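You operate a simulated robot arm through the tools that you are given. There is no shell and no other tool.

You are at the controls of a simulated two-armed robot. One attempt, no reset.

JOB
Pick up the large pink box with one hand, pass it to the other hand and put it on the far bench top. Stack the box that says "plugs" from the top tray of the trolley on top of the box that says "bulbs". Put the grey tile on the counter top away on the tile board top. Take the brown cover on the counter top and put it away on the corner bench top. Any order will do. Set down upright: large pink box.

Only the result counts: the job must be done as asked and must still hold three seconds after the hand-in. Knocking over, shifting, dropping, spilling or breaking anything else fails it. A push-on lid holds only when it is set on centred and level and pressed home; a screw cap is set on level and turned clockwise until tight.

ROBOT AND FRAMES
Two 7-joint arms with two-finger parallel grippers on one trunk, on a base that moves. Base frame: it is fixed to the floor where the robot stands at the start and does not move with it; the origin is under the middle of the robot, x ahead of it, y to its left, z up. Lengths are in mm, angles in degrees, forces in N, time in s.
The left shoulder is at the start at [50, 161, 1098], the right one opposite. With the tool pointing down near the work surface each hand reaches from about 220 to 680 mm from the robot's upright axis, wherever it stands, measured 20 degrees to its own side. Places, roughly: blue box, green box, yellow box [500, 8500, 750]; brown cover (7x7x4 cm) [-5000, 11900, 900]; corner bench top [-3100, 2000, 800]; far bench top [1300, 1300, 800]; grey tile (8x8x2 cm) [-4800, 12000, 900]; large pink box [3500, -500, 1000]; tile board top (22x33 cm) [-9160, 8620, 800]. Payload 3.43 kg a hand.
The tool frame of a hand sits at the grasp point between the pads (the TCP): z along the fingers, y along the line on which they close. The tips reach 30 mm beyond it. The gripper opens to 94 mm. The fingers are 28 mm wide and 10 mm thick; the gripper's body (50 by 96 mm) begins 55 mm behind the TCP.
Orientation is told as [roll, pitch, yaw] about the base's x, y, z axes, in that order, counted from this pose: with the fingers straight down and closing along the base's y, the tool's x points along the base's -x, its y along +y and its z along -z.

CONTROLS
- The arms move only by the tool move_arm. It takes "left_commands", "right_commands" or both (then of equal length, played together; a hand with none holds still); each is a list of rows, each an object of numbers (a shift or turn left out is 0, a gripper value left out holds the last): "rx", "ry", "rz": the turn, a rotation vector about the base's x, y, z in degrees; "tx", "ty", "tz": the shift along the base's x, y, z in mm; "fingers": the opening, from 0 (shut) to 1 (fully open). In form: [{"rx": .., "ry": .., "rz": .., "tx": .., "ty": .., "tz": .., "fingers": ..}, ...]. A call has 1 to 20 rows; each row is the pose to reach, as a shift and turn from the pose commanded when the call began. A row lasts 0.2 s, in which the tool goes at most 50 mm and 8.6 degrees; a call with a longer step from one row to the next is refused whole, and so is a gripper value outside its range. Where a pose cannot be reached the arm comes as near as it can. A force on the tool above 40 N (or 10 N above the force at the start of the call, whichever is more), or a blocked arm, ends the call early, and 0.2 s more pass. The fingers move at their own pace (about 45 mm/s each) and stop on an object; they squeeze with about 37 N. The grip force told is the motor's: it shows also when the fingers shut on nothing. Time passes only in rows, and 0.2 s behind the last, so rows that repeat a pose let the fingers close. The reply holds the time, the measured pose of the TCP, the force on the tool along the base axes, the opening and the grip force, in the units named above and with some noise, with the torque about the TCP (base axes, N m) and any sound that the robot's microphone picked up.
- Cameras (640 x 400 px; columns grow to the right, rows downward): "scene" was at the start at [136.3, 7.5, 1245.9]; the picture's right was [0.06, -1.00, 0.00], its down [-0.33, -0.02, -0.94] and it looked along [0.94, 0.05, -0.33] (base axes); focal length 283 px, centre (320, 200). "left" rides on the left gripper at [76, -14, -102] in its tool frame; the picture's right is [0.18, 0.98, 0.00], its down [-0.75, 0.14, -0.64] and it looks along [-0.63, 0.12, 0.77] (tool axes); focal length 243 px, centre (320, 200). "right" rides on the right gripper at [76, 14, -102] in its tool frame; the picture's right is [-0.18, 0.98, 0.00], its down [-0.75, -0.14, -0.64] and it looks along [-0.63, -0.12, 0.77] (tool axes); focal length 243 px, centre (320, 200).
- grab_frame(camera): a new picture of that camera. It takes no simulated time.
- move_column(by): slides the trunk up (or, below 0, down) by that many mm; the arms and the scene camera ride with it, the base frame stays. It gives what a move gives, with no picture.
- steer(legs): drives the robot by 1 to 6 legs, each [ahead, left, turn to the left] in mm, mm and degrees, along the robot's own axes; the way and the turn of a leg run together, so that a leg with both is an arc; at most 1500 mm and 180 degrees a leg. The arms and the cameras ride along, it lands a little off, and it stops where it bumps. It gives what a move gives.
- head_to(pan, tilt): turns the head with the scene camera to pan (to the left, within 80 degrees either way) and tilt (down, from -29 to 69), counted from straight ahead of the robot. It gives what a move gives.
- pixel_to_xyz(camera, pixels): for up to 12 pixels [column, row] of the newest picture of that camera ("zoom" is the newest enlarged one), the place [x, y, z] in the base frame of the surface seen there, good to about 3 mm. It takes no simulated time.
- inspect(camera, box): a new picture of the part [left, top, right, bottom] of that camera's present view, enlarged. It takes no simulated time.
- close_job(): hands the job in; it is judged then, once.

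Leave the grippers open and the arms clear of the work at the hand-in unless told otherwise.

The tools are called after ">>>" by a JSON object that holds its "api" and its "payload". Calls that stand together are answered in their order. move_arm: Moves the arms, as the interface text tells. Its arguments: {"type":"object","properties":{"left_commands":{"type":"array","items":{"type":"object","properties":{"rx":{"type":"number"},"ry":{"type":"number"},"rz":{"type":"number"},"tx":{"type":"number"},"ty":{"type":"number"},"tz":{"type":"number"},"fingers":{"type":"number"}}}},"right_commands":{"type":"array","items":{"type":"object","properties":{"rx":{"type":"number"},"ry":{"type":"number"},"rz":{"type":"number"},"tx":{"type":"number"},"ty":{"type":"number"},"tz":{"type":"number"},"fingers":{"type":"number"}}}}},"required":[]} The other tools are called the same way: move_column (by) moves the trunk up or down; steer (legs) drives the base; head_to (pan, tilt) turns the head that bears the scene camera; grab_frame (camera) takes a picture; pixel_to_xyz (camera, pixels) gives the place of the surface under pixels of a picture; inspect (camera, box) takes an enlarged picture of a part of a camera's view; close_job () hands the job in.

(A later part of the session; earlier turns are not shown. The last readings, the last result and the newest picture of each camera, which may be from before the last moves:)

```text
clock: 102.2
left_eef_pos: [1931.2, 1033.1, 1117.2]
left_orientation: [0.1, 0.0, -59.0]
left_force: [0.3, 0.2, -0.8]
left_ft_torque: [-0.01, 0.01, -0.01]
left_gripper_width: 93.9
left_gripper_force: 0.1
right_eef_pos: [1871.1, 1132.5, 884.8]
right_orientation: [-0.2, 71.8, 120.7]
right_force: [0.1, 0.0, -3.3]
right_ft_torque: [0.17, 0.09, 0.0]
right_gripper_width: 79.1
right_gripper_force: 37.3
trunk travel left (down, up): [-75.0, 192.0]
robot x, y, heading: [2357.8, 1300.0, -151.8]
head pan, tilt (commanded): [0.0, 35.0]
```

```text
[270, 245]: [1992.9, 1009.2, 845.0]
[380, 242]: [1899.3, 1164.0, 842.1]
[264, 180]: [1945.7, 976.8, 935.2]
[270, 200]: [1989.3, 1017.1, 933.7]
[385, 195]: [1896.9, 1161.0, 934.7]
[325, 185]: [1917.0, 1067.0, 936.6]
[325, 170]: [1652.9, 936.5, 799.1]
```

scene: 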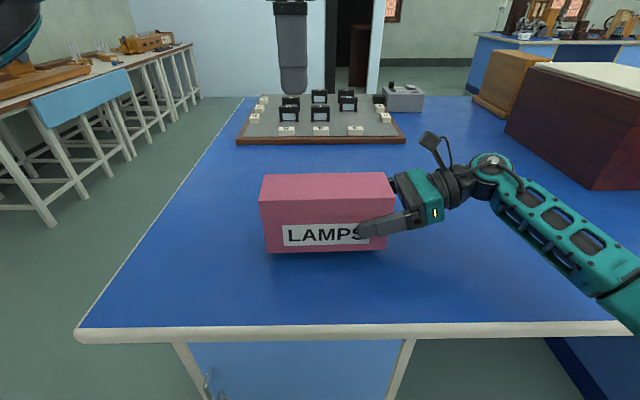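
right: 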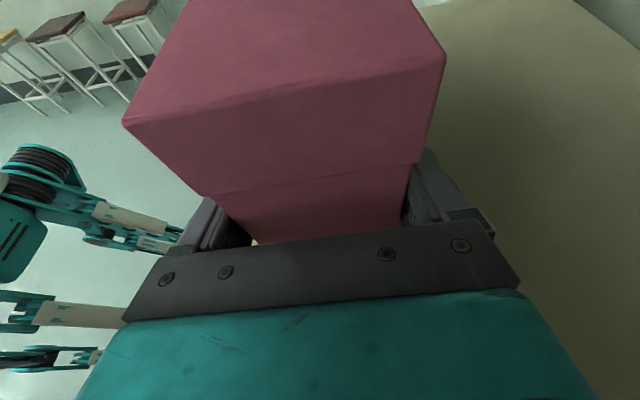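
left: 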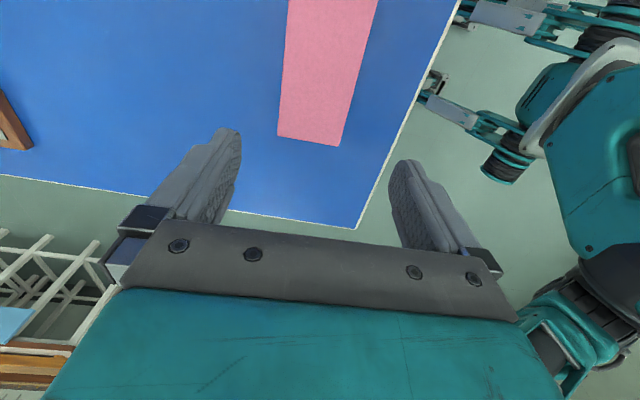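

The box hangs free (top z≈936, bottom ≈826). The left hand is right above X≈140 mm along it. I descend the left hand 211 mm to straddle the box.

>>> {"api": "move_arm", "payload": {"left_commands": [{"tz": -40}, {"tz": -80}, {"tz": -120}, {"tz": -150}, {"tz": -180}, {"tz": -200}, {"tz": -211}, {"tz": -211}]}}

>>> {"api": "grab_frame", "payload": {"camera": "scene"}}

>>> {"api": "grab_frame", "payload": {"camera": "left"}}

```text
clock: 104.0
left_eef_pos: [1931.5, 1033.4, 906.0]
left_orientation: [-0.1, 0.0, -59.1]
left_force: [0.5, -0.4, -0.2]
left_ft_torque: [0.01, 0.0, 0.01]
left_gripper_width: 93.9
left_gripper_force: 0.0
right_eef_pos: [1871.5, 1132.2, 886.8]
right_orientation: [0.3, 71.9, 121.1]
right_force: [-0.3, -0.1, -3.0]
right_ft_torque: [0.17, 0.09, 0.0]
right_gripper_width: 79.1
right_gripper_force: 37.3
trunk travel left (down, up): [-75.0, 192.0]
robot x, y, heading: [2360.2, 1296.2, -151.9]
head pan, tilt (commanded): [0.0, 35.0]
```

```text
taken
```

scene: 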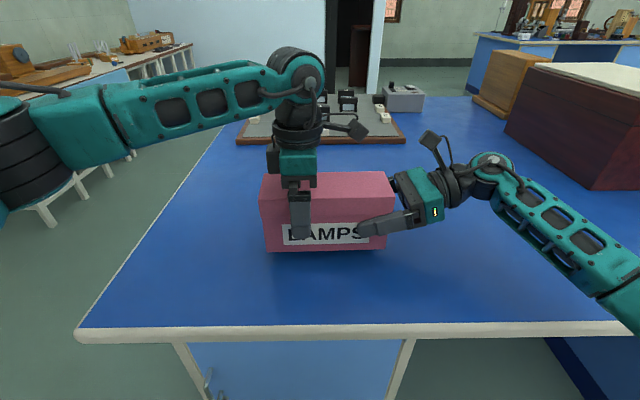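

```text
taken
```

left: 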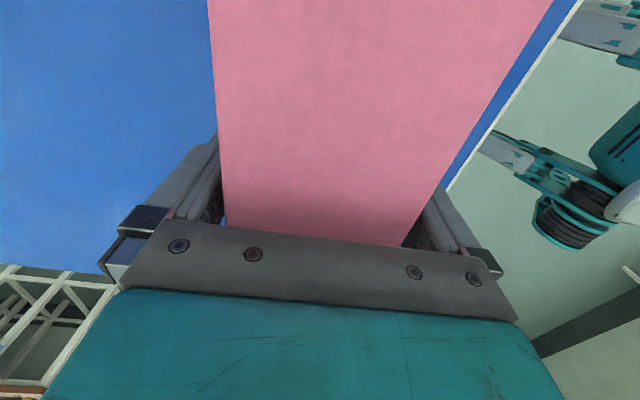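

The left fingers straddle the box from above. I close the left gripper.

>>> {"api": "move_arm", "payload": {"left_commands": [{"fingers": 0.85}, {"fingers": 0.7}, {"fingers": 0.6}, {"fingers": 0.5}, {"fingers": 0.4}, {"fingers": 0.4}]}}

```text
clock: 105.3
left_eef_pos: [1932.4, 1031.2, 905.2]
left_orientation: [0.1, 0.0, -59.0]
left_force: [-4.8, -5.0, -0.6]
left_ft_torque: [-0.04, -0.15, 0.09]
left_gripper_width: 78.9
left_gripper_force: 37.3
right_eef_pos: [1871.8, 1131.4, 886.1]
right_orientation: [0.2, 72.1, 121.2]
right_force: [5.7, 3.6, -1.9]
right_ft_torque: [-0.08, 0.28, 0.7]
right_gripper_width: 79.3
right_gripper_force: 37.0
trunk travel left (down, up): [-75.0, 192.0]
robot x, y, heading: [2358.3, 1298.6, -151.6]
head pan, tilt (commanded): [0.0, 35.0]
```

Both hands hold it now (left 78.9 mm, 37 N). I release the right hand and check that the left holds.

>>> {"api": "move_arm", "payload": {"right_commands": [{"fingers": 0.9}, {"fingers": 1.0}, {"fingers": 1.0}]}}

>>> {"api": "grab_frame", "payload": {"camera": "scene"}}

```text
clock: 106.2
left_eef_pos: [1931.2, 1032.9, 905.8]
left_orientation: [0.0, 0.1, -59.0]
left_force: [-0.3, -0.3, 0.5]
left_ft_torque: [-0.09, -0.05, 0.0]
left_gripper_width: 78.9
left_gripper_force: 37.6
right_eef_pos: [1869.8, 1132.0, 887.0]
right_orientation: [0.3, 71.9, 121.3]
right_force: [0.3, -0.7, 0.0]
right_ft_torque: [0.01, -0.01, 0.03]
right_gripper_width: 93.9
right_gripper_force: 0.1
trunk travel left (down, up): [-75.0, 192.0]
robot x, y, heading: [2355.5, 1301.1, -151.7]
head pan, tilt (commanded): [0.0, 35.0]
```

```text
taken
```

scene: 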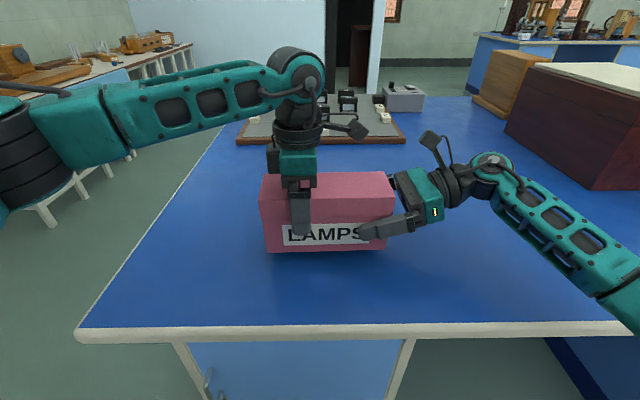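

Left holds alone. I retreat the right hand 110 mm along the box axis and then up.

>>> {"api": "move_arm", "payload": {"right_commands": [{"tx": -15, "ty": 26}, {"tx": -30, "ty": 51}, {"tx": -45, "ty": 77, "tz": 10}, {"tx": -56, "ty": 94, "tz": 40}, {"tx": -56, "ty": 94, "tz": 80}]}}

>>> {"api": "pixel_to_xyz", "payload": {"camera": "scene", "pixels": [[270, 245], [380, 243], [275, 250], [375, 248]]}}

>>> {"api": "grab_frame", "payload": {"camera": "scene"}}

```text
clock: 107.3
left_eef_pos: [1931.0, 1032.8, 906.3]
left_orientation: [0.0, 0.0, -58.9]
left_force: [0.6, -0.9, -0.1]
left_ft_torque: [-0.1, -0.05, -0.01]
left_gripper_width: 79.1
left_gripper_force: 37.5
right_eef_pos: [1813.3, 1226.8, 964.9]
right_orientation: [0.2, 72.1, 121.1]
right_force: [-0.2, -0.1, -0.2]
right_ft_torque: [-0.02, 0.04, 0.0]
right_gripper_width: 93.9
right_gripper_force: 0.2
trunk travel left (down, up): [-75.0, 192.0]
robot x, y, heading: [2361.8, 1299.5, -151.7]
head pan, tilt (commanded): [0.0, 35.0]
```

```text
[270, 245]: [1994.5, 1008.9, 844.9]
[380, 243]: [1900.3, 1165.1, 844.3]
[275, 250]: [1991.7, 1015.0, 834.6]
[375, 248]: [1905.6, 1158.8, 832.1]
```

```text
taken
```

scene: 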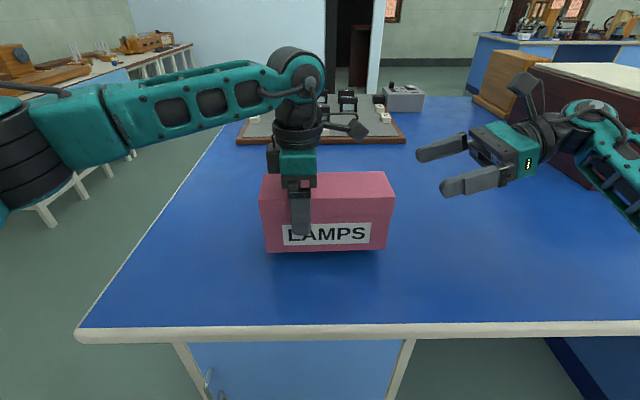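

Right hand is clear. Now I lower the left hand gently: 22 mm first.

>>> {"api": "move_arm", "payload": {"left_commands": [{"tz": -7}, {"tz": -14}, {"tz": -20}, {"tz": -22}]}}

>>> {"api": "inspect", "payload": {"camera": "scene", "box": [230, 150, 430, 280]}}

```text
clock: 108.3
left_eef_pos: [1931.7, 1033.6, 883.1]
left_orientation: [-0.1, 0.0, -59.0]
left_force: [0.0, 0.9, -0.3]
left_ft_torque: [-0.13, -0.06, 0.01]
left_gripper_width: 79.4
left_gripper_force: 36.9
right_eef_pos: [1814.8, 1224.5, 963.7]
right_orientation: [0.2, 72.0, 121.1]
right_force: [0.1, -0.5, -0.3]
right_ft_torque: [0.03, 0.0, -0.01]
right_gripper_width: 94.1
right_gripper_force: 0.2
trunk travel left (down, up): [-75.0, 192.0]
robot x, y, heading: [2355.3, 1295.7, -151.5]
head pan, tilt (commanded): [0.0, 35.0]
```

```text
3.08 times, centred on (330, 215) of scene
```

zoom: 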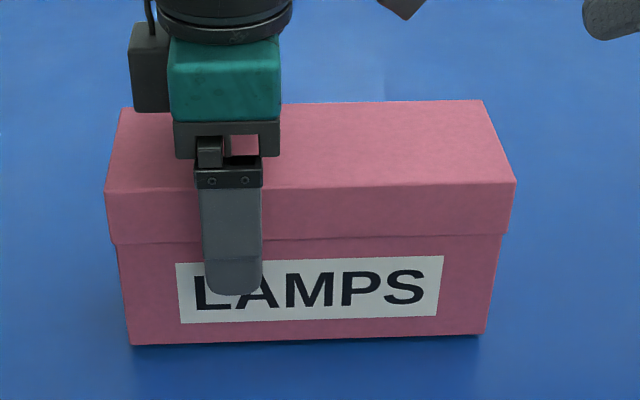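

>>> {"api": "move_arm", "payload": {"left_commands": [{"tz": -2}, {"tz": -4}, {"tz": -4}]}}

>>> {"api": "pixel_to_xyz", "payload": {"camera": "zoom", "pixels": [[140, 335], [475, 325], [140, 360], [480, 350], [115, 180], [505, 178], [300, 150], [440, 140]]}}

```text
clock: 109.2
left_eef_pos: [1930.6, 1033.0, 879.3]
left_orientation: [0.1, -0.1, -59.0]
left_force: [-0.6, -0.3, 0.1]
left_ft_torque: [-0.09, -0.07, 0.01]
left_gripper_width: 79.0
left_gripper_force: 37.3
right_eef_pos: [1814.7, 1225.5, 963.6]
right_orientation: [0.1, 72.0, 121.1]
right_force: [0.0, -0.4, 0.4]
right_ft_torque: [0.01, -0.02, 0.0]
right_gripper_width: 93.7
right_gripper_force: 0.0
trunk travel left (down, up): [-75.0, 192.0]
robot x, y, heading: [2362.6, 1299.6, -151.7]
head pan, tilt (commanded): [0.0, 35.0]
```

```text
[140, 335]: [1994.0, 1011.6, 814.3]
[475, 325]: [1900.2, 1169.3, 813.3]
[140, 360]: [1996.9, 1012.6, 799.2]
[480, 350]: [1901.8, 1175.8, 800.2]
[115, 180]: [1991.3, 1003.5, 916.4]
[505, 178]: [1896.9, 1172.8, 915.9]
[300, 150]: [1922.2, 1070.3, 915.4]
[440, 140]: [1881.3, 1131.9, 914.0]
```

>>> {"api": "move_arm", "payload": {"left_commands": [{"tz": -1}, {"tz": -2}, {"tz": -3}, {"tz": -3}]}}

```text
clock: 110.2
left_eef_pos: [1930.2, 1034.1, 878.5]
left_orientation: [-0.1, 0.1, -59.0]
left_force: [2.1, -2.5, 9.4]
left_ft_torque: [0.78, -0.1, -0.22]
left_gripper_width: 79.0
left_gripper_force: 37.7
right_eef_pos: [1815.7, 1225.4, 964.3]
right_orientation: [0.4, 72.0, 121.2]
right_force: [0.0, 0.3, 0.9]
right_ft_torque: [0.0, -0.01, 0.01]
right_gripper_width: 94.1
right_gripper_force: 0.0
trunk travel left (down, up): [-75.0, 192.0]
robot x, y, heading: [2362.7, 1301.8, -151.6]
head pan, tilt (commanded): [0.0, 35.0]
```

The box now presses on the bench with 9 N. I open the left gripper and then rise straight up.

>>> {"api": "move_arm", "payload": {"left_commands": [{"fingers": 0.9}, {"fingers": 1.0}, {"fingers": 1.0}, {"fingers": 1.0}]}}

>>> {"api": "inspect", "payload": {"camera": "scene", "box": [230, 150, 430, 280]}}

>>> {"api": "grab_frame", "payload": {"camera": "left"}}

```text
clock: 111.2
left_eef_pos: [1930.6, 1033.1, 877.3]
left_orientation: [0.0, 0.0, -59.0]
left_force: [-0.4, -0.3, 1.3]
left_ft_torque: [-0.01, 0.01, 0.0]
left_gripper_width: 94.2
left_gripper_force: 0.0
right_eef_pos: [1814.7, 1225.8, 964.1]
right_orientation: [0.3, 72.1, 121.2]
right_force: [0.4, -0.1, -0.3]
right_ft_torque: [0.02, -0.01, 0.0]
right_gripper_width: 94.1
right_gripper_force: 0.0
trunk travel left (down, up): [-75.0, 192.0]
robot x, y, heading: [2361.6, 1297.5, -151.6]
head pan, tilt (commanded): [0.0, 35.0]
```

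```text
3.08 times, centred on (330, 215) of scene
```

zoom: 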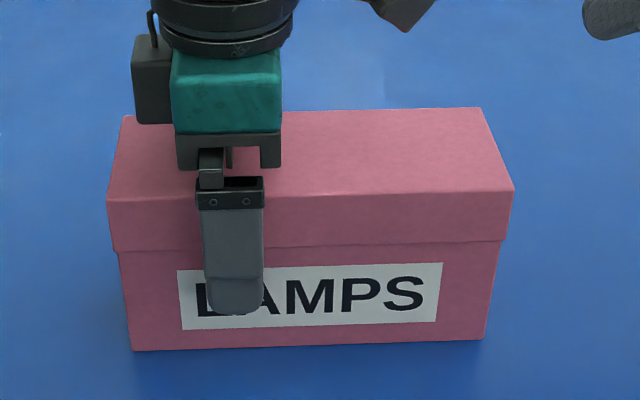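

```text
taken
```

left: 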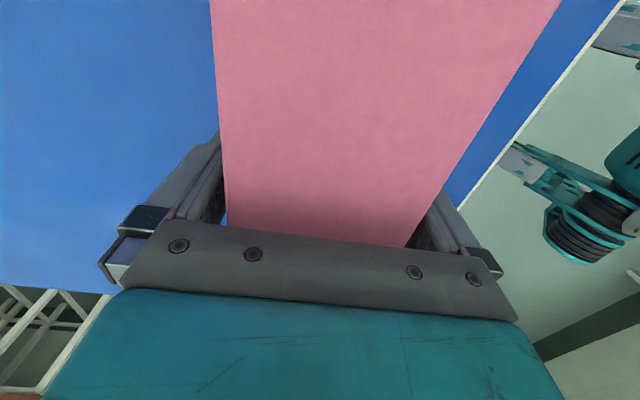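

Released; the box stands upright on the bench. I raise the left hand 200 mm straight up.

>>> {"api": "move_arm", "payload": {"left_commands": [{"tz": 15}, {"tz": 40}, {"tz": 80}, {"tz": 120}, {"tz": 160}, {"tz": 200}, {"tz": 220}]}}

>>> {"api": "grab_frame", "payload": {"camera": "scene"}}

>>> {"api": "pixel_to_xyz", "payload": {"camera": "scene", "pixels": [[270, 245], [380, 243], [266, 200], [385, 200]]}}

```text
clock: 112.8
left_eef_pos: [1931.2, 1033.5, 1098.4]
left_orientation: [-0.1, 0.0, -59.1]
left_force: [0.8, 0.1, 0.7]
left_ft_torque: [-0.03, 0.0, -0.04]
left_gripper_width: 94.2
left_gripper_force: 0.1
right_eef_pos: [1814.4, 1227.0, 964.3]
right_orientation: [0.3, 72.0, 121.2]
right_force: [-0.2, 0.3, 0.1]
right_ft_torque: [-0.01, -0.02, 0.01]
right_gripper_width: 94.0
right_gripper_force: 0.1
trunk travel left (down, up): [-75.0, 192.0]
robot x, y, heading: [2358.1, 1297.6, -151.5]
head pan, tilt (commanded): [0.0, 35.0]
```

```text
taken
```

scene: 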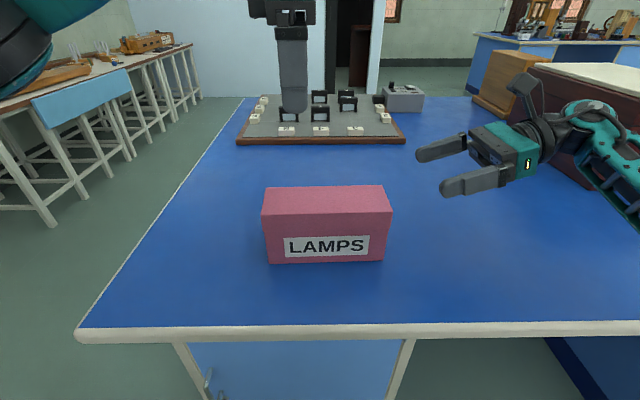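

```text
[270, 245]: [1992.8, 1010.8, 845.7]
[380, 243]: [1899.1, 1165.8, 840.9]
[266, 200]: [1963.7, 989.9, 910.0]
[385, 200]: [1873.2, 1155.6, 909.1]
```

The pink box is standing on the far bench. Next I back off 350 mm, and re-stow the right hand (fingers down), raising the trunk again.

>>> {"api": "steer", "payload": {"legs": [[-350, 0, 0]]}}

>>> {"api": "move_column", "payload": {"by": 50}}

>>> {"api": "move_arm", "payload": {"right_commands": [{"rx": 6.85, "ry": 4.1, "tz": 10}, {"rx": 13.7, "ry": 8.2, "tz": 20}, {"rx": 20.6, "ry": 12.4, "tz": 30}, {"rx": 27.4, "ry": 16.5, "tz": 40}, {"rx": 34.3, "ry": 20.6, "tz": 50}, {"rx": 41.1, "ry": 24.7, "tz": 60}, {"rx": 48, "ry": 28.8, "tz": 70}, {"rx": 54.8, "ry": 33, "tz": 80}, {"rx": 61.7, "ry": 37.1, "tz": 90}, {"rx": 61.7, "ry": 37.1, "tz": 90}]}}

```text
clock: 115.0
left_eef_pos: [2233.3, 1197.8, 1097.2]
left_orientation: [0.0, 0.0, -59.0]
left_force: [-0.1, -0.5, 0.1]
left_ft_torque: [0.02, 0.0, -0.02]
left_gripper_width: 93.9
left_gripper_force: 0.1
right_eef_pos: [2117.7, 1389.2, 963.8]
right_orientation: [0.3, 72.1, 121.2]
right_force: [-1.7, -0.2, 0.4]
right_ft_torque: [0.0, 0.01, 0.01]
right_gripper_width: 94.0
right_gripper_force: 0.2
trunk travel left (down, up): [-75.0, 192.0]
robot x, y, heading: [2664.0, 1461.3, -151.7]
head pan, tilt (commanded): [0.0, 35.0]
```

```text
clock: 115.9
left_eef_pos: [2232.7, 1195.9, 1147.5]
left_orientation: [0.0, 0.0, -59.0]
left_force: [-0.1, -0.6, 0.2]
left_ft_torque: [-0.02, 0.01, 0.0]
left_gripper_width: 93.9
left_gripper_force: 0.0
right_eef_pos: [2117.9, 1388.5, 1014.6]
right_orientation: [0.2, 72.0, 121.1]
right_force: [0.9, -0.3, 0.0]
right_ft_torque: [0.0, 0.03, 0.02]
right_gripper_width: 93.9
right_gripper_force: 0.1
trunk travel left (down, up): [-125.0, 142.0]
robot x, y, heading: [2661.1, 1460.1, -151.8]
head pan, tilt (commanded): [0.0, 35.0]
```

```text
clock: 118.1
left_eef_pos: [2233.4, 1196.5, 1146.9]
left_orientation: [-0.1, -0.1, -59.1]
left_force: [0.7, -0.3, 0.1]
left_ft_torque: [0.02, 0.01, 0.01]
left_gripper_width: 93.9
left_gripper_force: 0.0
right_eef_pos: [2118.3, 1388.8, 1103.0]
right_orientation: [0.1, -0.1, 121.1]
right_force: [0.0, -0.5, -0.1]
right_ft_torque: [0.01, -0.01, 0.02]
right_gripper_width: 94.1
right_gripper_force: 0.0
trunk travel left (down, up): [-125.0, 142.0]
robot x, y, heading: [2661.3, 1462.1, -151.5]
head pan, tilt (commanded): [0.0, 35.0]
```

Now both hands turn back to robot-aligned yaw and retract toward the home pose for travelling.

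>>> {"api": "move_arm", "payload": {"left_commands": [{"rz": -7.7, "tx": 16, "ty": -4, "tz": 2}, {"rz": -15.4, "tx": 33, "ty": -8, "tz": 4}, {"rz": -23.2, "tx": 49, "ty": -11, "tz": 6}, {"rz": -30.9, "tx": 66, "ty": -15, "tz": 8}, {"rz": -38.6, "tx": 82, "ty": -19, "tz": 10}, {"rz": -46.3, "tx": 98, "ty": -22, "tz": 12}, {"rz": -54, "tx": 115, "ty": -26, "tz": 14}, {"rz": -61.8, "tx": 131, "ty": -30, "tz": 16}, {"rz": -69.5, "tx": 148, "ty": -34, "tz": 18}, {"rz": -77.2, "tx": 164, "ty": -38, "tz": 20}, {"rz": -85, "tx": 180, "ty": -41, "tz": 20}, {"rz": -92.5, "tx": 197, "ty": -45, "tz": 20}, {"rz": -92.5, "tx": 197, "ty": -45, "tz": 20}], "right_commands": [{"rz": 7.3, "tx": 12, "ty": 6}, {"rz": 14.6, "tx": 24, "ty": 12}, {"rz": 21.8, "tx": 36, "ty": 17}, {"rz": 29.1, "tx": 49, "ty": 23}, {"rz": 36.4, "tx": 61, "ty": 29}, {"rz": 43.6, "tx": 73, "ty": 35}, {"rz": 50.9, "tx": 85, "ty": 40}, {"rz": 58.2, "tx": 97, "ty": 46}, {"rz": 65.4, "tx": 109, "ty": 52}, {"rz": 72.7, "tx": 122, "ty": 58}, {"rz": 80, "tx": 134, "ty": 63}, {"rz": 87.2, "tx": 146, "ty": 69}, {"rz": 87.2, "tx": 146, "ty": 69}]}}

>>> {"api": "steer", "payload": {"legs": [[0, 0, -90]]}}

>>> {"api": "head_to", "payload": {"pan": 0, "tilt": 12}}

>>> {"api": "grab_frame", "payload": {"camera": "scene"}}

```text
clock: 120.9
left_eef_pos: [2431.2, 1152.2, 1167.2]
left_orientation: [0.0, 0.0, -151.6]
left_force: [0.6, 0.4, -0.7]
left_ft_torque: [-0.03, 0.0, 0.03]
left_gripper_width: 94.1
left_gripper_force: 0.1
right_eef_pos: [2263.2, 1456.9, 1104.0]
right_orientation: [0.1, 0.0, -151.6]
right_force: [-0.2, 0.2, -0.3]
right_ft_torque: [0.01, 0.0, 0.02]
right_gripper_width: 94.2
right_gripper_force: 0.1
trunk travel left (down, up): [-125.0, 142.0]
robot x, y, heading: [2661.8, 1461.8, -151.8]
head pan, tilt (commanded): [0.0, 35.0]
```

```text
clock: 125.2
left_eef_pos: [2357.5, 1697.8, 1167.5]
left_orientation: [-0.1, -0.1, 117.2]
left_force: [0.2, 0.5, -0.1]
left_ft_torque: [0.05, 0.03, 0.02]
left_gripper_width: 94.2
left_gripper_force: 0.0
right_eef_pos: [2666.0, 1860.8, 1103.5]
right_orientation: [0.2, 0.0, 117.0]
right_force: [-0.2, -0.6, 0.5]
right_ft_torque: [-0.01, 0.0, 0.01]
right_gripper_width: 94.1
right_gripper_force: 0.0
trunk travel left (down, up): [-125.0, 142.0]
robot x, y, heading: [2662.2, 1461.8, 117.4]
head pan, tilt (commanded): [0.0, 35.0]
```

```text
clock: 126.0
left_eef_pos: [2356.9, 1699.1, 1168.0]
left_orientation: [0.1, 0.0, 117.3]
left_force: [0.5, 0.3, -0.3]
left_ft_torque: [0.0, -0.02, 0.01]
left_gripper_width: 94.0
left_gripper_force: 0.0
right_eef_pos: [2666.6, 1861.8, 1104.7]
right_orientation: [0.0, -0.1, 117.0]
right_force: [0.3, 0.4, 0.3]
right_ft_torque: [0.01, 0.0, 0.01]
right_gripper_width: 93.9
right_gripper_force: 0.0
trunk travel left (down, up): [-125.0, 142.0]
robot x, y, heading: [2661.3, 1459.1, 117.2]
head pan, tilt (commanded): [0.0, 12.0]
```

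```text
taken
```

scene: 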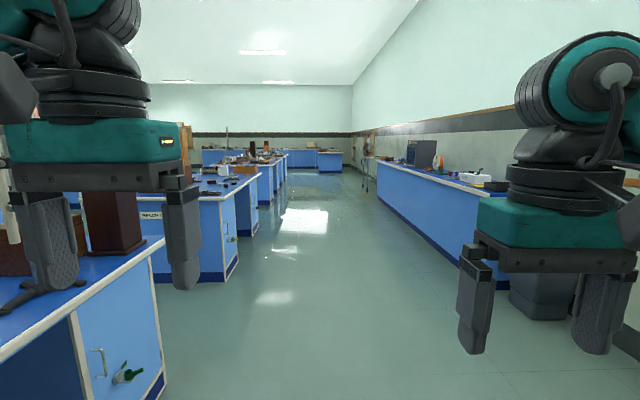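

I look down the aisle; the trolley seems to be near pixel (367,170). Let me zoom.

>>> {"api": "inspect", "payload": {"camera": "scene", "box": [190, 120, 450, 250]}}

>>> {"api": "pixel_to_xyz", "payload": {"camera": "scene", "pixels": [[365, 170], [330, 160], [300, 160], [240, 240], [300, 190], [380, 200], [300, 300], [270, 240], [450, 240], [375, 165], [355, 185], [290, 150]]}}

```text
2.46 times, centred on (320, 185) of scene
```

zoom: 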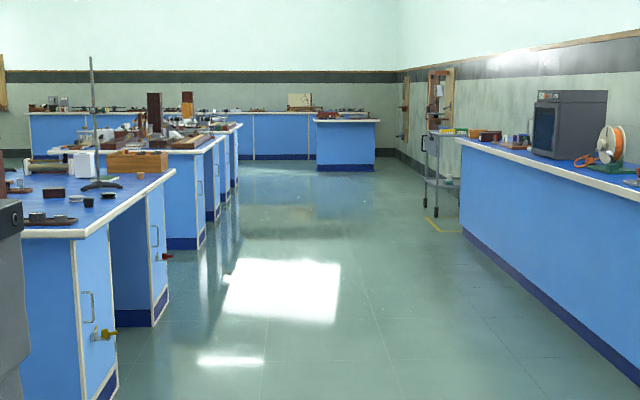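

```text
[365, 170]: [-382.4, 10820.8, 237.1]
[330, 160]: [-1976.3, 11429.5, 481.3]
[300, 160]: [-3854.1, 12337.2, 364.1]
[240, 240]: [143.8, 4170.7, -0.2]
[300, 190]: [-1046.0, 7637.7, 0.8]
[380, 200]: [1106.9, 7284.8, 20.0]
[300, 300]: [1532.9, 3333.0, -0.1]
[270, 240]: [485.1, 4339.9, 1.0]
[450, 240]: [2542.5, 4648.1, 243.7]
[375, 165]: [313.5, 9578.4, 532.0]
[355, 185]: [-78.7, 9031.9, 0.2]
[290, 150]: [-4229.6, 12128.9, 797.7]
```

The trolley stands past the right counter's end at about [400,8900]. The aisle is ~2.1 m wide; I drive up its middle.

>>> {"api": "steer", "payload": {"legs": [[0, 0, 2], [1480, -150, 0], [1490, -150, 0], [1490, -100, 0], [1400, 0, 0]]}}

>>> {"api": "head_to", "payload": {"pan": -30, "tilt": 15}}

>>> {"api": "grab_frame", "payload": {"camera": "scene"}}

```text
clock: 154.3
left_eef_pos: [-77.1, 7037.0, 1167.5]
left_orientation: [0.0, 0.0, 116.4]
left_force: [0.5, 0.3, 0.5]
left_ft_torque: [-0.02, -0.03, -0.02]
left_gripper_width: 94.4
left_gripper_force: 0.0
right_eef_pos: [234.6, 7194.3, 1104.1]
right_orientation: [0.1, 0.0, 116.2]
right_force: [-0.7, 0.3, 0.2]
right_ft_torque: [-0.01, -0.01, -0.03]
right_gripper_width: 94.0
right_gripper_force: 0.0
trunk travel left (down, up): [-125.0, 142.0]
robot x, y, heading: [226.5, 6791.8, 116.1]
head pan, tilt (commanded): [0.0, 12.0]
```

```text
clock: 155.3
left_eef_pos: [-77.0, 7036.6, 1167.7]
left_orientation: [0.0, 0.1, 116.4]
left_force: [-0.1, -0.1, -0.3]
left_ft_torque: [0.01, -0.01, -0.06]
left_gripper_width: 94.0
left_gripper_force: 0.1
right_eef_pos: [234.9, 7194.1, 1104.9]
right_orientation: [0.1, 0.0, 116.2]
right_force: [-0.7, -1.1, 0.3]
right_ft_torque: [0.0, -0.01, 0.02]
right_gripper_width: 93.9
right_gripper_force: 0.1
trunk travel left (down, up): [-125.0, 142.0]
robot x, y, heading: [225.5, 6795.0, 116.2]
head pan, tilt (commanded): [-30.0, 15.0]
```

```text
taken
```

scene: 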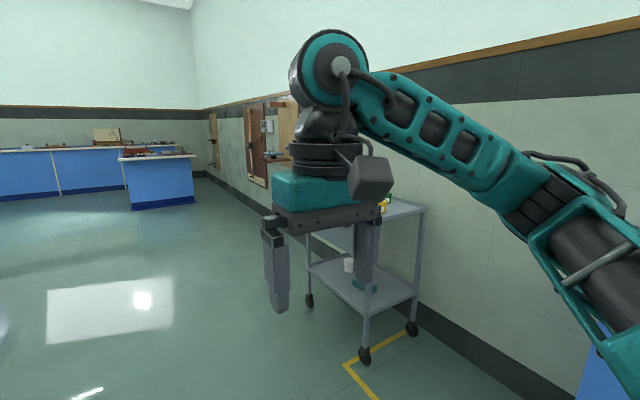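

The trolley is ahead-right. I measure its legs and tray.

>>> {"api": "pixel_to_xyz", "payload": {"camera": "scene", "pixels": [[365, 355], [411, 328], [309, 300], [423, 212], [395, 230], [368, 265], [383, 207], [350, 365], [345, 245], [320, 245]]}}

>>> {"api": "head_to", "payload": {"pan": -55, "tilt": 20}}

>>> {"api": "grab_frame", "payload": {"camera": "scene"}}

```text
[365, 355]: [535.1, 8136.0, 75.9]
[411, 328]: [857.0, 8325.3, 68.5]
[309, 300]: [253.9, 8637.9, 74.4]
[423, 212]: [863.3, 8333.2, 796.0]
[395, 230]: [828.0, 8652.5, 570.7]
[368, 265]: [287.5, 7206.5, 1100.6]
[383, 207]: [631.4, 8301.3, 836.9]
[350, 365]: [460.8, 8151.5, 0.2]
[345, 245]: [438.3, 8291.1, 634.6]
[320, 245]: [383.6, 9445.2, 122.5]
```

```text
clock: 156.2
left_eef_pos: [-77.4, 7036.3, 1167.2]
left_orientation: [-0.1, 0.0, 116.5]
left_force: [0.8, -0.9, -0.1]
left_ft_torque: [0.02, -0.02, 0.0]
left_gripper_width: 93.9
left_gripper_force: 0.1
right_eef_pos: [235.1, 7193.1, 1104.5]
right_orientation: [0.1, 0.0, 116.2]
right_force: [-0.1, 0.4, 0.6]
right_ft_torque: [0.0, -0.01, -0.04]
right_gripper_width: 93.7
right_gripper_force: 0.1
trunk travel left (down, up): [-125.0, 142.0]
robot x, y, heading: [223.1, 6794.3, 116.3]
head pan, tilt (commanded): [-55.0, 20.0]
```

```text
taken
```

scene: 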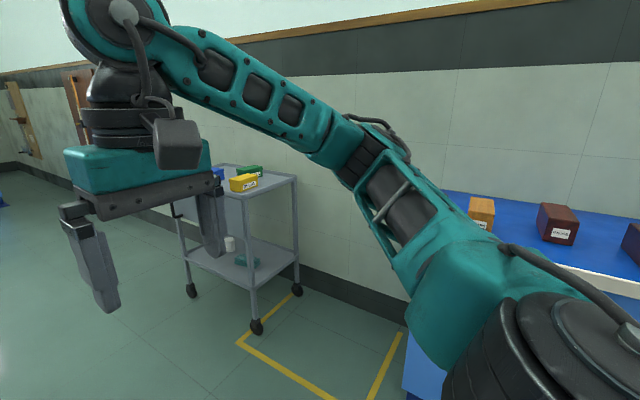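

Trolley footprint: u 4430–4803, v 6850–7426 (room axes), top tray ~z 800. I'll turn to face it (heading ~29°) from the aisle and stop at a distance to look.

>>> {"api": "steer", "payload": {"legs": [[1000, 0, 0], [300, 0, -87], [0, 0, 0]]}}

>>> {"api": "head_to", "payload": {"pan": 0, "tilt": 25}}

>>> {"api": "grab_frame", "payload": {"camera": "scene"}}

```text
clock: 165.3
left_eef_pos: [104.8, 8243.8, 1167.7]
left_orientation: [0.0, 0.0, 29.0]
left_force: [0.7, 0.4, 0.1]
left_ft_torque: [-0.01, -0.01, 0.02]
left_gripper_width: 94.1
left_gripper_force: 0.0
right_eef_pos: [277.9, 7937.9, 1105.0]
right_orientation: [0.1, 0.0, 28.8]
right_force: [0.2, 0.9, 0.0]
right_ft_torque: [0.0, -0.02, 0.04]
right_gripper_width: 94.1
right_gripper_force: 0.1
trunk travel left (down, up): [-125.0, 142.0]
robot x, y, heading: [-125.7, 7931.6, 28.8]
head pan, tilt (commanded): [-55.0, 20.0]
cut short: leg 2
```

```text
clock: 166.5
left_eef_pos: [104.7, 8244.0, 1168.5]
left_orientation: [-0.1, 0.0, 29.0]
left_force: [1.5, 0.0, -0.3]
left_ft_torque: [-0.01, -0.01, -0.01]
left_gripper_width: 94.1
left_gripper_force: 0.0
right_eef_pos: [276.7, 7939.3, 1103.7]
right_orientation: [0.1, 0.0, 28.8]
right_force: [0.2, 0.5, 0.9]
right_ft_torque: [0.03, -0.02, 0.05]
right_gripper_width: 94.1
right_gripper_force: 0.1
trunk travel left (down, up): [-125.0, 142.0]
robot x, y, heading: [-120.7, 7933.2, 29.0]
head pan, tilt (commanded): [0.0, 25.0]
```

```text
taken
```

scene: 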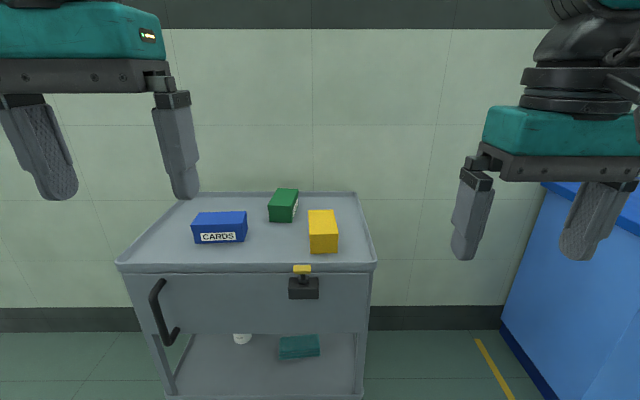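

On the top tray: blue box "CARDS", a green box and a yellow box with labels turned away. Zoom in.

>>> {"api": "inspect", "payload": {"camera": "scene", "box": [180, 175, 360, 275]}}

>>> {"api": "inspect", "payload": {"camera": "scene", "box": [260, 180, 310, 230]}}

>>> {"api": "pixel_to_xyz", "payload": {"camera": "scene", "pixels": [[195, 230], [246, 228], [220, 215], [283, 195], [283, 215], [310, 245], [337, 245], [323, 215], [297, 208], [250, 190], [125, 268], [370, 268]]}}

```text
3.56 times, centred on (270, 225) of scene
```

zoom: 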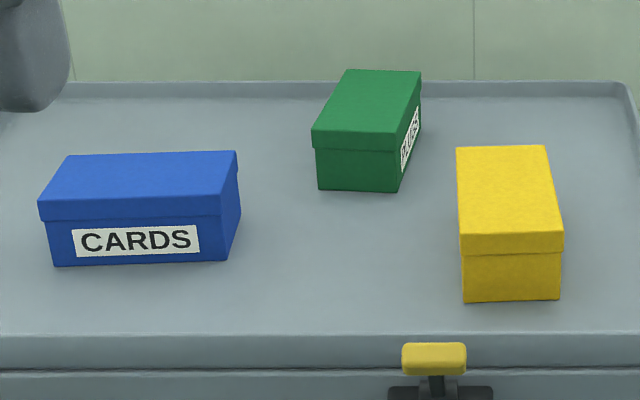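

```text
8.00 times, centred on (285, 205) of scene
```

zoom: 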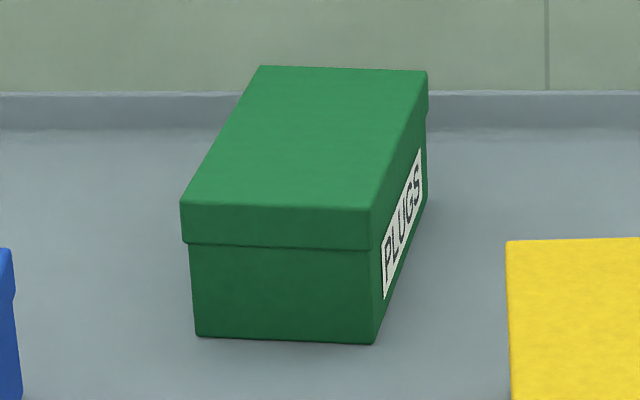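

```text
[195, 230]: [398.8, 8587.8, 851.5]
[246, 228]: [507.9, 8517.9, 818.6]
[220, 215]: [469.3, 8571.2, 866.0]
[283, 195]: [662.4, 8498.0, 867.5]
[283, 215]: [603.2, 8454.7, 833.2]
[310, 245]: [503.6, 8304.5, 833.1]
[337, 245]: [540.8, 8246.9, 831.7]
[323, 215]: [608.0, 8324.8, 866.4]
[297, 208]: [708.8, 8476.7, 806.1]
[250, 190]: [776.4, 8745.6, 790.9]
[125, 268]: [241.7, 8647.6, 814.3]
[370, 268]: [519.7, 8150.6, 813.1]
```

Green says "PLUGS". I need to confirm the yellow one says "BULBS"; the right hand camera may see its label.

>>> {"api": "grab_frame", "payload": {"camera": "right"}}

>>> {"api": "grab_frame", "payload": {"camera": "left"}}

```text
taken
```

right: 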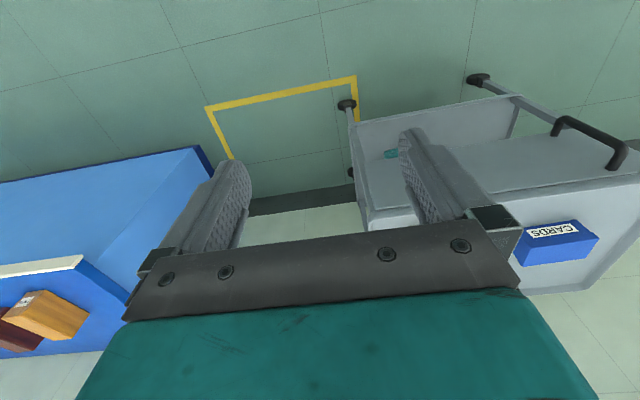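

```text
taken
```

left: 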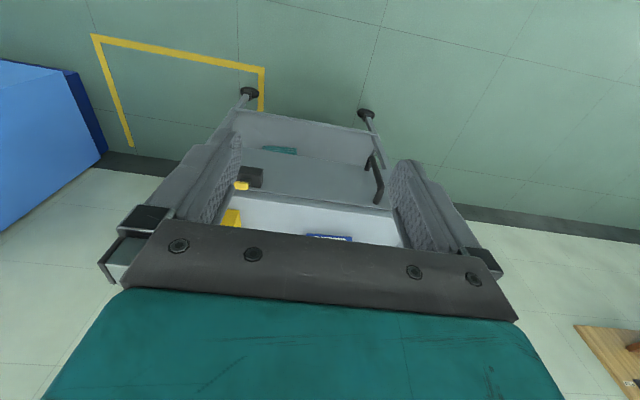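

I shift 500 mm to the right to see the right-hand faces of the boxes.

>>> {"api": "steer", "payload": {"legs": [[0, -550, 0]]}}

>>> {"api": "head_to", "payload": {"pan": 30, "tilt": 22}}

>>> {"api": "grab_frame", "payload": {"camera": "scene"}}

```text
clock: 171.9
left_eef_pos: [374.0, 7755.0, 1168.1]
left_orientation: [0.0, 0.0, 28.8]
left_force: [-0.1, 0.3, 0.6]
left_ft_torque: [0.03, 0.0, -0.04]
left_gripper_width: 94.1
left_gripper_force: 0.0
right_eef_pos: [544.3, 7450.2, 1104.0]
right_orientation: [0.0, 0.0, 28.5]
right_force: [0.1, 0.5, -0.1]
right_ft_torque: [0.0, -0.02, -0.01]
right_gripper_width: 93.8
right_gripper_force: 0.0
trunk travel left (down, up): [-125.0, 142.0]
robot x, y, heading: [141.7, 7448.6, 28.3]
head pan, tilt (commanded): [0.0, 25.0]
```

```text
clock: 172.8
left_eef_pos: [373.3, 7754.6, 1167.1]
left_orientation: [-0.1, -0.1, 28.9]
left_force: [0.1, 1.2, -0.1]
left_ft_torque: [0.0, 0.0, -0.01]
left_gripper_width: 93.9
left_gripper_force: 0.1
right_eef_pos: [544.3, 7451.3, 1105.0]
right_orientation: [0.1, 0.0, 28.5]
right_force: [0.3, -0.4, 0.2]
right_ft_torque: [-0.03, 0.0, 0.0]
right_gripper_width: 93.8
right_gripper_force: 0.0
trunk travel left (down, up): [-125.0, 142.0]
robot x, y, heading: [145.6, 7446.2, 28.7]
head pan, tilt (commanded): [30.0, 22.0]
```

```text
taken
```

scene: 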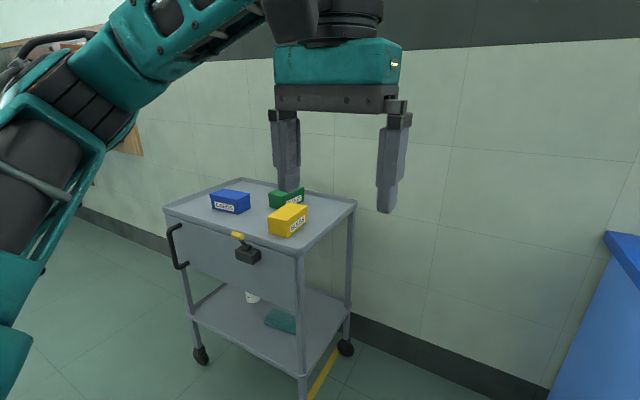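

>>> {"api": "inspect", "payload": {"camera": "scene", "box": [200, 175, 320, 250]}}

>>> {"api": "inspect", "payload": {"camera": "scene", "box": [262, 198, 312, 242]}}

```text
5.33 times, centred on (260, 212) of scene
```

zoom: 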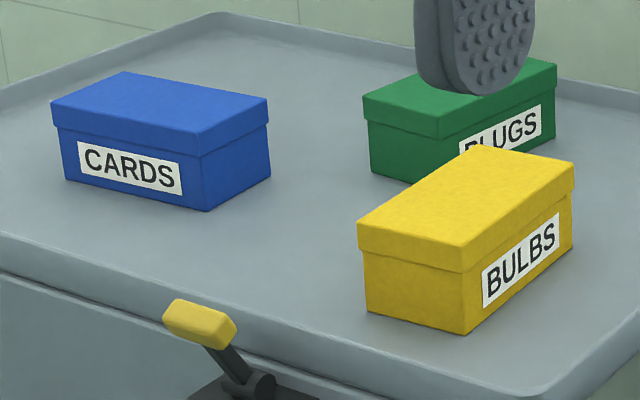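

```text
9.09 times, centred on (287, 220) of scene
```

zoom: 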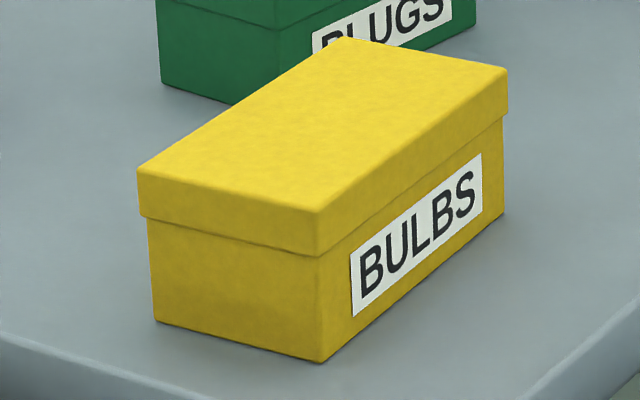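

Confirmed: yellow = BULBS, green = PLUGS. I'll move to a stance in front of the trolley suited for the left hand (u≈4000, v≈6870).

>>> {"api": "steer", "payload": {"legs": [[0, 433, 0.4], [200, 0, 0]]}}

>>> {"api": "head_to", "payload": {"pan": 10, "tilt": 40}}

>>> {"api": "grab_frame", "payload": {"camera": "scene"}}

```text
clock: 178.3
left_eef_pos: [341.7, 8233.1, 1166.8]
left_orientation: [-0.1, 0.0, 29.3]
left_force: [0.0, -0.1, 0.2]
left_ft_torque: [-0.05, 0.01, 0.01]
left_gripper_width: 93.9
left_gripper_force: 0.0
right_eef_pos: [514.0, 7928.4, 1104.3]
right_orientation: [0.1, -0.1, 29.1]
right_force: [1.4, 0.2, -0.3]
right_ft_torque: [0.0, 0.02, 0.06]
right_gripper_width: 94.2
right_gripper_force: 0.0
trunk travel left (down, up): [-125.0, 142.0]
robot x, y, heading: [115.6, 7916.9, 29.1]
head pan, tilt (commanded): [30.0, 22.0]
```

```text
clock: 179.2
left_eef_pos: [341.9, 8231.2, 1166.7]
left_orientation: [0.0, -0.1, 29.3]
left_force: [0.6, -0.6, -0.1]
left_ft_torque: [0.02, 0.02, -0.01]
left_gripper_width: 93.8
left_gripper_force: 0.0
right_eef_pos: [514.1, 7928.3, 1104.7]
right_orientation: [0.1, -0.1, 29.0]
right_force: [0.4, 0.0, 0.5]
right_ft_torque: [-0.02, -0.02, -0.02]
right_gripper_width: 94.2
right_gripper_force: 0.0
trunk travel left (down, up): [-125.0, 142.0]
robot x, y, heading: [115.1, 7921.1, 29.1]
head pan, tilt (commanded): [10.0, 40.0]
```

```text
taken
```

scene: 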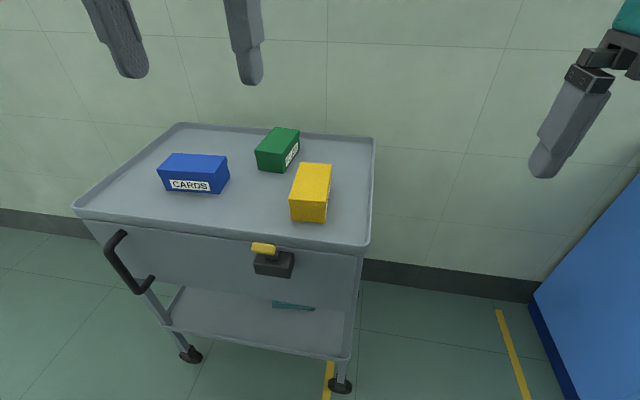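

Now a zoom for the exact poses of the green, yellow and blue boxes.

>>> {"api": "inspect", "payload": {"camera": "scene", "box": [240, 115, 350, 230]}}

>>> {"api": "pixel_to_xyz", "payload": {"camera": "scene", "pixels": [[110, 235], [152, 283], [262, 247], [272, 268], [300, 255], [75, 210], [365, 245], [215, 165], [335, 385]]}}

```text
3.48 times, centred on (295, 172) of scene
```

zoom: 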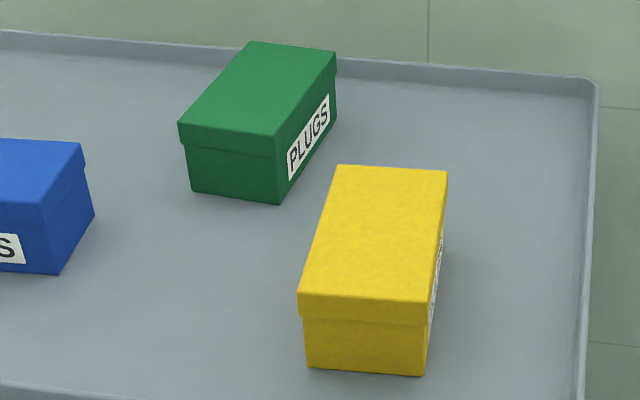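

```text
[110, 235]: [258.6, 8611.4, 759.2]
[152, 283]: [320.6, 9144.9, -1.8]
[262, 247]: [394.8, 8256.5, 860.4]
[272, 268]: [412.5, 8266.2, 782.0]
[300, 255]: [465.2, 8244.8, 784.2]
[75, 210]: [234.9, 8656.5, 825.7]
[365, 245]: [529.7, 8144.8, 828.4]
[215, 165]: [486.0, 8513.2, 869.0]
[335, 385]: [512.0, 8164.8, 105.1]
```

>>> {"api": "pixel_to_xyz", "payload": {"camera": "zoom", "pixels": [[182, 124], [272, 135], [332, 54], [250, 46], [195, 185], [278, 198], [303, 290], [425, 300], [444, 173], [341, 168], [310, 360], [420, 370]]}}

>>> {"api": "pixel_to_xyz", "payload": {"camera": "zoom", "pixels": [[250, 90], [370, 240], [240, 250], [520, 200], [400, 120], [300, 100], [438, 250]]}}

```text
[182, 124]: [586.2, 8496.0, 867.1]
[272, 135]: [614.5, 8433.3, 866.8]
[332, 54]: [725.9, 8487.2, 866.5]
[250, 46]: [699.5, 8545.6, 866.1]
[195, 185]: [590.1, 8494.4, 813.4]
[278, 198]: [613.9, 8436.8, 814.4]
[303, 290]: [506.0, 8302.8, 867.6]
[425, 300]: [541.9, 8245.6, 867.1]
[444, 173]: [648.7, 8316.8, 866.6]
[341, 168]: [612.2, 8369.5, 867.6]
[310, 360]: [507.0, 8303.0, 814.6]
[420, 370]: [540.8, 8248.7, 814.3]
```

```text
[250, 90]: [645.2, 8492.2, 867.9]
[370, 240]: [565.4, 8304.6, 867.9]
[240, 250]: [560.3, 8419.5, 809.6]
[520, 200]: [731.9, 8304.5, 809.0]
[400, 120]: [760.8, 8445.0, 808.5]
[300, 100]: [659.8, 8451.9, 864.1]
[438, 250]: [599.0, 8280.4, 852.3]
```

Boxes: green centre ≈[656,8490], heading 24.5°, 124×69×58 mm; yellow centre ≈[577,8309], heading 32.7°, tops at z 867, tray z≈809. I go 125 mm closer so that the left hand can reach.

>>> {"api": "steer", "payload": {"legs": [[125, 0, 0]]}}

>>> {"api": "grab_frame", "payload": {"camera": "scene"}}

>>> {"api": "inspect", "payload": {"camera": "scene", "box": [220, 115, 370, 260]}}

```text
clock: 180.4
left_eef_pos: [451.4, 8293.4, 1167.8]
left_orientation: [0.0, -0.1, 29.2]
left_force: [0.8, 0.2, -0.1]
left_ft_torque: [-0.03, -0.04, -0.01]
left_gripper_width: 93.8
left_gripper_force: 0.0
right_eef_pos: [622.1, 7991.0, 1104.0]
right_orientation: [0.1, 0.0, 29.1]
right_force: [0.8, 0.5, -0.3]
right_ft_torque: [-0.04, 0.04, -0.05]
right_gripper_width: 94.1
right_gripper_force: 0.1
trunk travel left (down, up): [-125.0, 142.0]
robot x, y, heading: [222.9, 7980.6, 29.5]
head pan, tilt (commanded): [10.0, 40.0]
```

```text
taken
```

scene: 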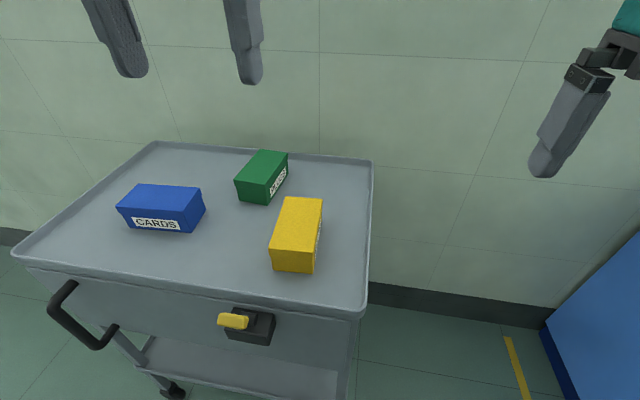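

```text
2.76 times, centred on (295, 188) of scene
```

zoom: 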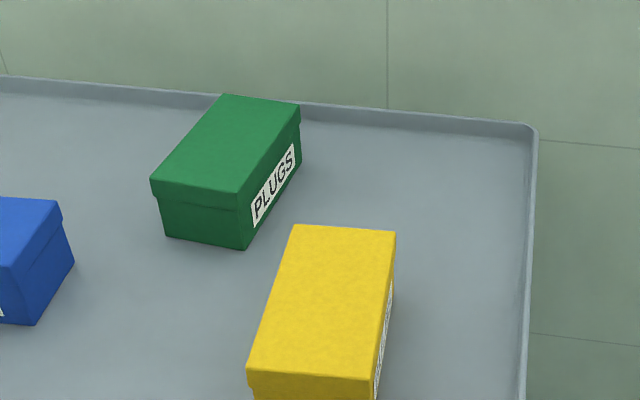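

>>> {"api": "pixel_to_xyz", "payload": {"camera": "zoom", "pixels": [[155, 180], [237, 191], [297, 106], [222, 98], [226, 142], [252, 366], [370, 377], [392, 234], [297, 228], [325, 300], [168, 234], [242, 246]]}}

```text
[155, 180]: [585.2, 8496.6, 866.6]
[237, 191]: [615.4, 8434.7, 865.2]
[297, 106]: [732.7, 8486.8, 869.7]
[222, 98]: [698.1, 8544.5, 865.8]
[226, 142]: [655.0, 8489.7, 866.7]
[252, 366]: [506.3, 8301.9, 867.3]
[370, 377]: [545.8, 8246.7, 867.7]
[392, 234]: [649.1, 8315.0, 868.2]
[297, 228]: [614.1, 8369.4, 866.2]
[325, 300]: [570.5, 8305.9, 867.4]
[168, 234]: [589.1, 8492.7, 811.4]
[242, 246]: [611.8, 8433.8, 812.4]
```

Measurements agree. I move the left hand above the green box (z≈1000) with yaw 24.5°.

>>> {"api": "move_arm", "payload": {"left_commands": [{"tx": 26, "ty": 25, "tz": -20, "rz": -1}, {"tx": 51, "ty": 49, "tz": -40, "rz": -2}, {"tx": 77, "ty": 74, "tz": -60, "rz": -3}, {"tx": 103, "ty": 98.5, "tz": -80, "rz": -4}, {"tx": 128.5, "ty": 123, "tz": -100, "rz": -4.7}, {"tx": 154, "ty": 148, "tz": -120, "rz": -4.7}, {"tx": 180, "ty": 173, "tz": -140, "rz": -4.7}, {"tx": 205.6, "ty": 197.3, "tz": -168, "rz": -4.7}, {"tx": 205.6, "ty": 197.3, "tz": -168, "rz": -4.7}]}}

>>> {"api": "grab_frame", "payload": {"camera": "left"}}

>>> {"api": "grab_frame", "payload": {"camera": "scene"}}

```text
clock: 182.4
left_eef_pos: [654.8, 8492.1, 1001.1]
left_orientation: [0.0, -0.1, 24.6]
left_force: [0.2, -0.2, -0.1]
left_ft_torque: [0.01, -0.02, 0.0]
left_gripper_width: 94.1
left_gripper_force: 0.0
right_eef_pos: [622.3, 7988.7, 1104.3]
right_orientation: [0.1, 0.0, 29.1]
right_force: [0.6, -1.1, -0.2]
right_ft_torque: [-0.04, -0.03, 0.02]
right_gripper_width: 94.3
right_gripper_force: 0.0
trunk travel left (down, up): [-125.0, 142.0]
robot x, y, heading: [221.7, 7981.3, 29.1]
head pan, tilt (commanded): [10.0, 40.0]
```

```text
taken
```

left: 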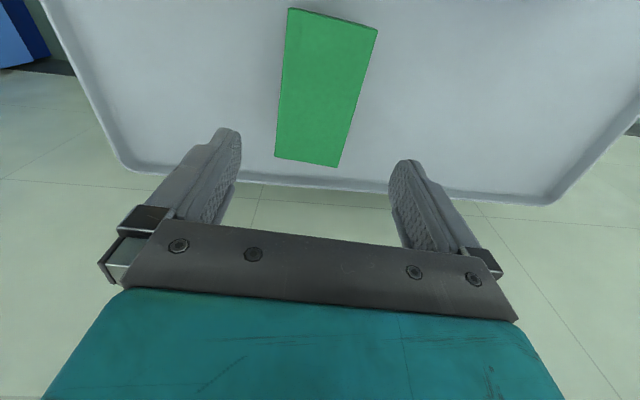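

```text
taken
```

scene: 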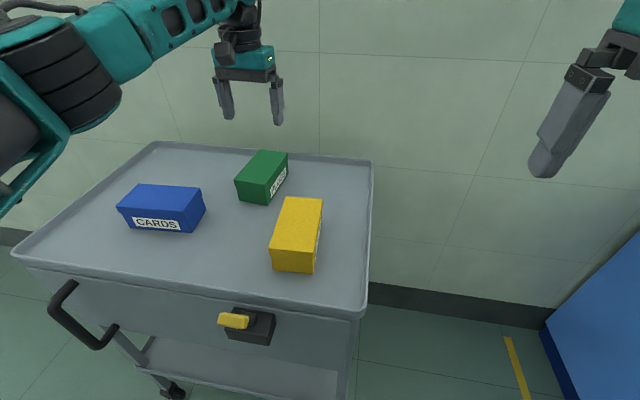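

>>> {"api": "pixel_to_xyz", "payload": {"camera": "left", "pixels": [[291, 14], [372, 30], [338, 162], [279, 155], [325, 90]]}}

```text
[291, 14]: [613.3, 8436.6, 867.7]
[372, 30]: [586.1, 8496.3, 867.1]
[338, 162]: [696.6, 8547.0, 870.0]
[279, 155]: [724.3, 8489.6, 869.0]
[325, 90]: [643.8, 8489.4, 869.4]
```

The hand camera confirms the centre ([655,8492]). I descend 154 mm to TCP z≈847 (tips ~8 mm above the tray).

>>> {"api": "move_arm", "payload": {"left_commands": [{"tz": -40}, {"tz": -80}, {"tz": -115}, {"tz": -140}, {"tz": -154}, {"tz": -154}]}}

>>> {"api": "grab_frame", "payload": {"camera": "left"}}

>>> {"api": "inspect", "payload": {"camera": "scene", "box": [190, 100, 350, 220]}}

```text
clock: 183.8
left_eef_pos: [654.4, 8491.1, 844.6]
left_orientation: [0.0, 0.0, 24.7]
left_force: [-1.3, -0.4, 0.7]
left_ft_torque: [-0.03, -0.01, 0.0]
left_gripper_width: 94.1
left_gripper_force: 0.0
right_eef_pos: [622.7, 7990.8, 1106.5]
right_orientation: [0.2, 0.1, 29.1]
right_force: [0.4, -0.1, 1.3]
right_ft_torque: [0.02, 0.02, -0.01]
right_gripper_width: 94.1
right_gripper_force: 0.1
trunk travel left (down, up): [-125.0, 142.0]
robot x, y, heading: [222.9, 7980.3, 29.2]
head pan, tilt (commanded): [10.0, 40.0]
```

```text
taken
```

left: 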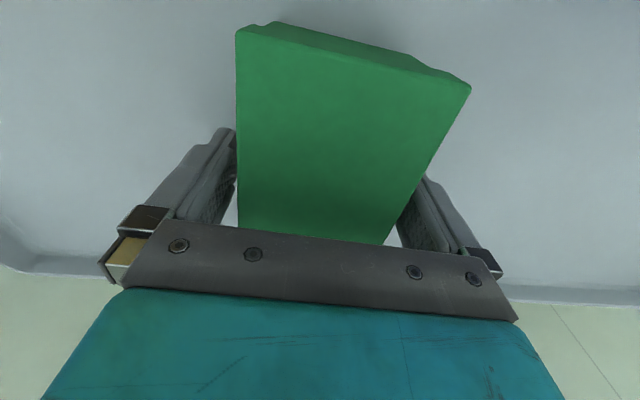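

```text
3.33 times, centred on (270, 160) of scene
```

zoom: 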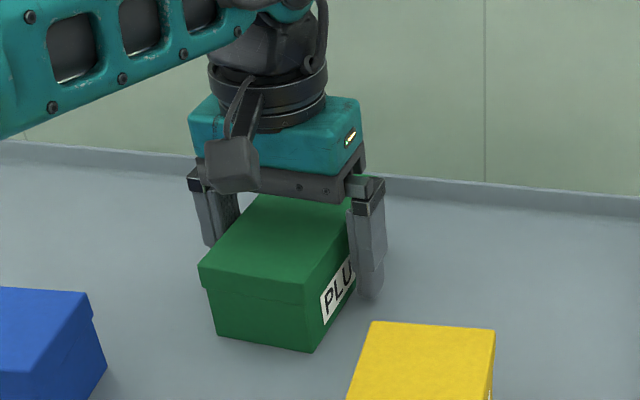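

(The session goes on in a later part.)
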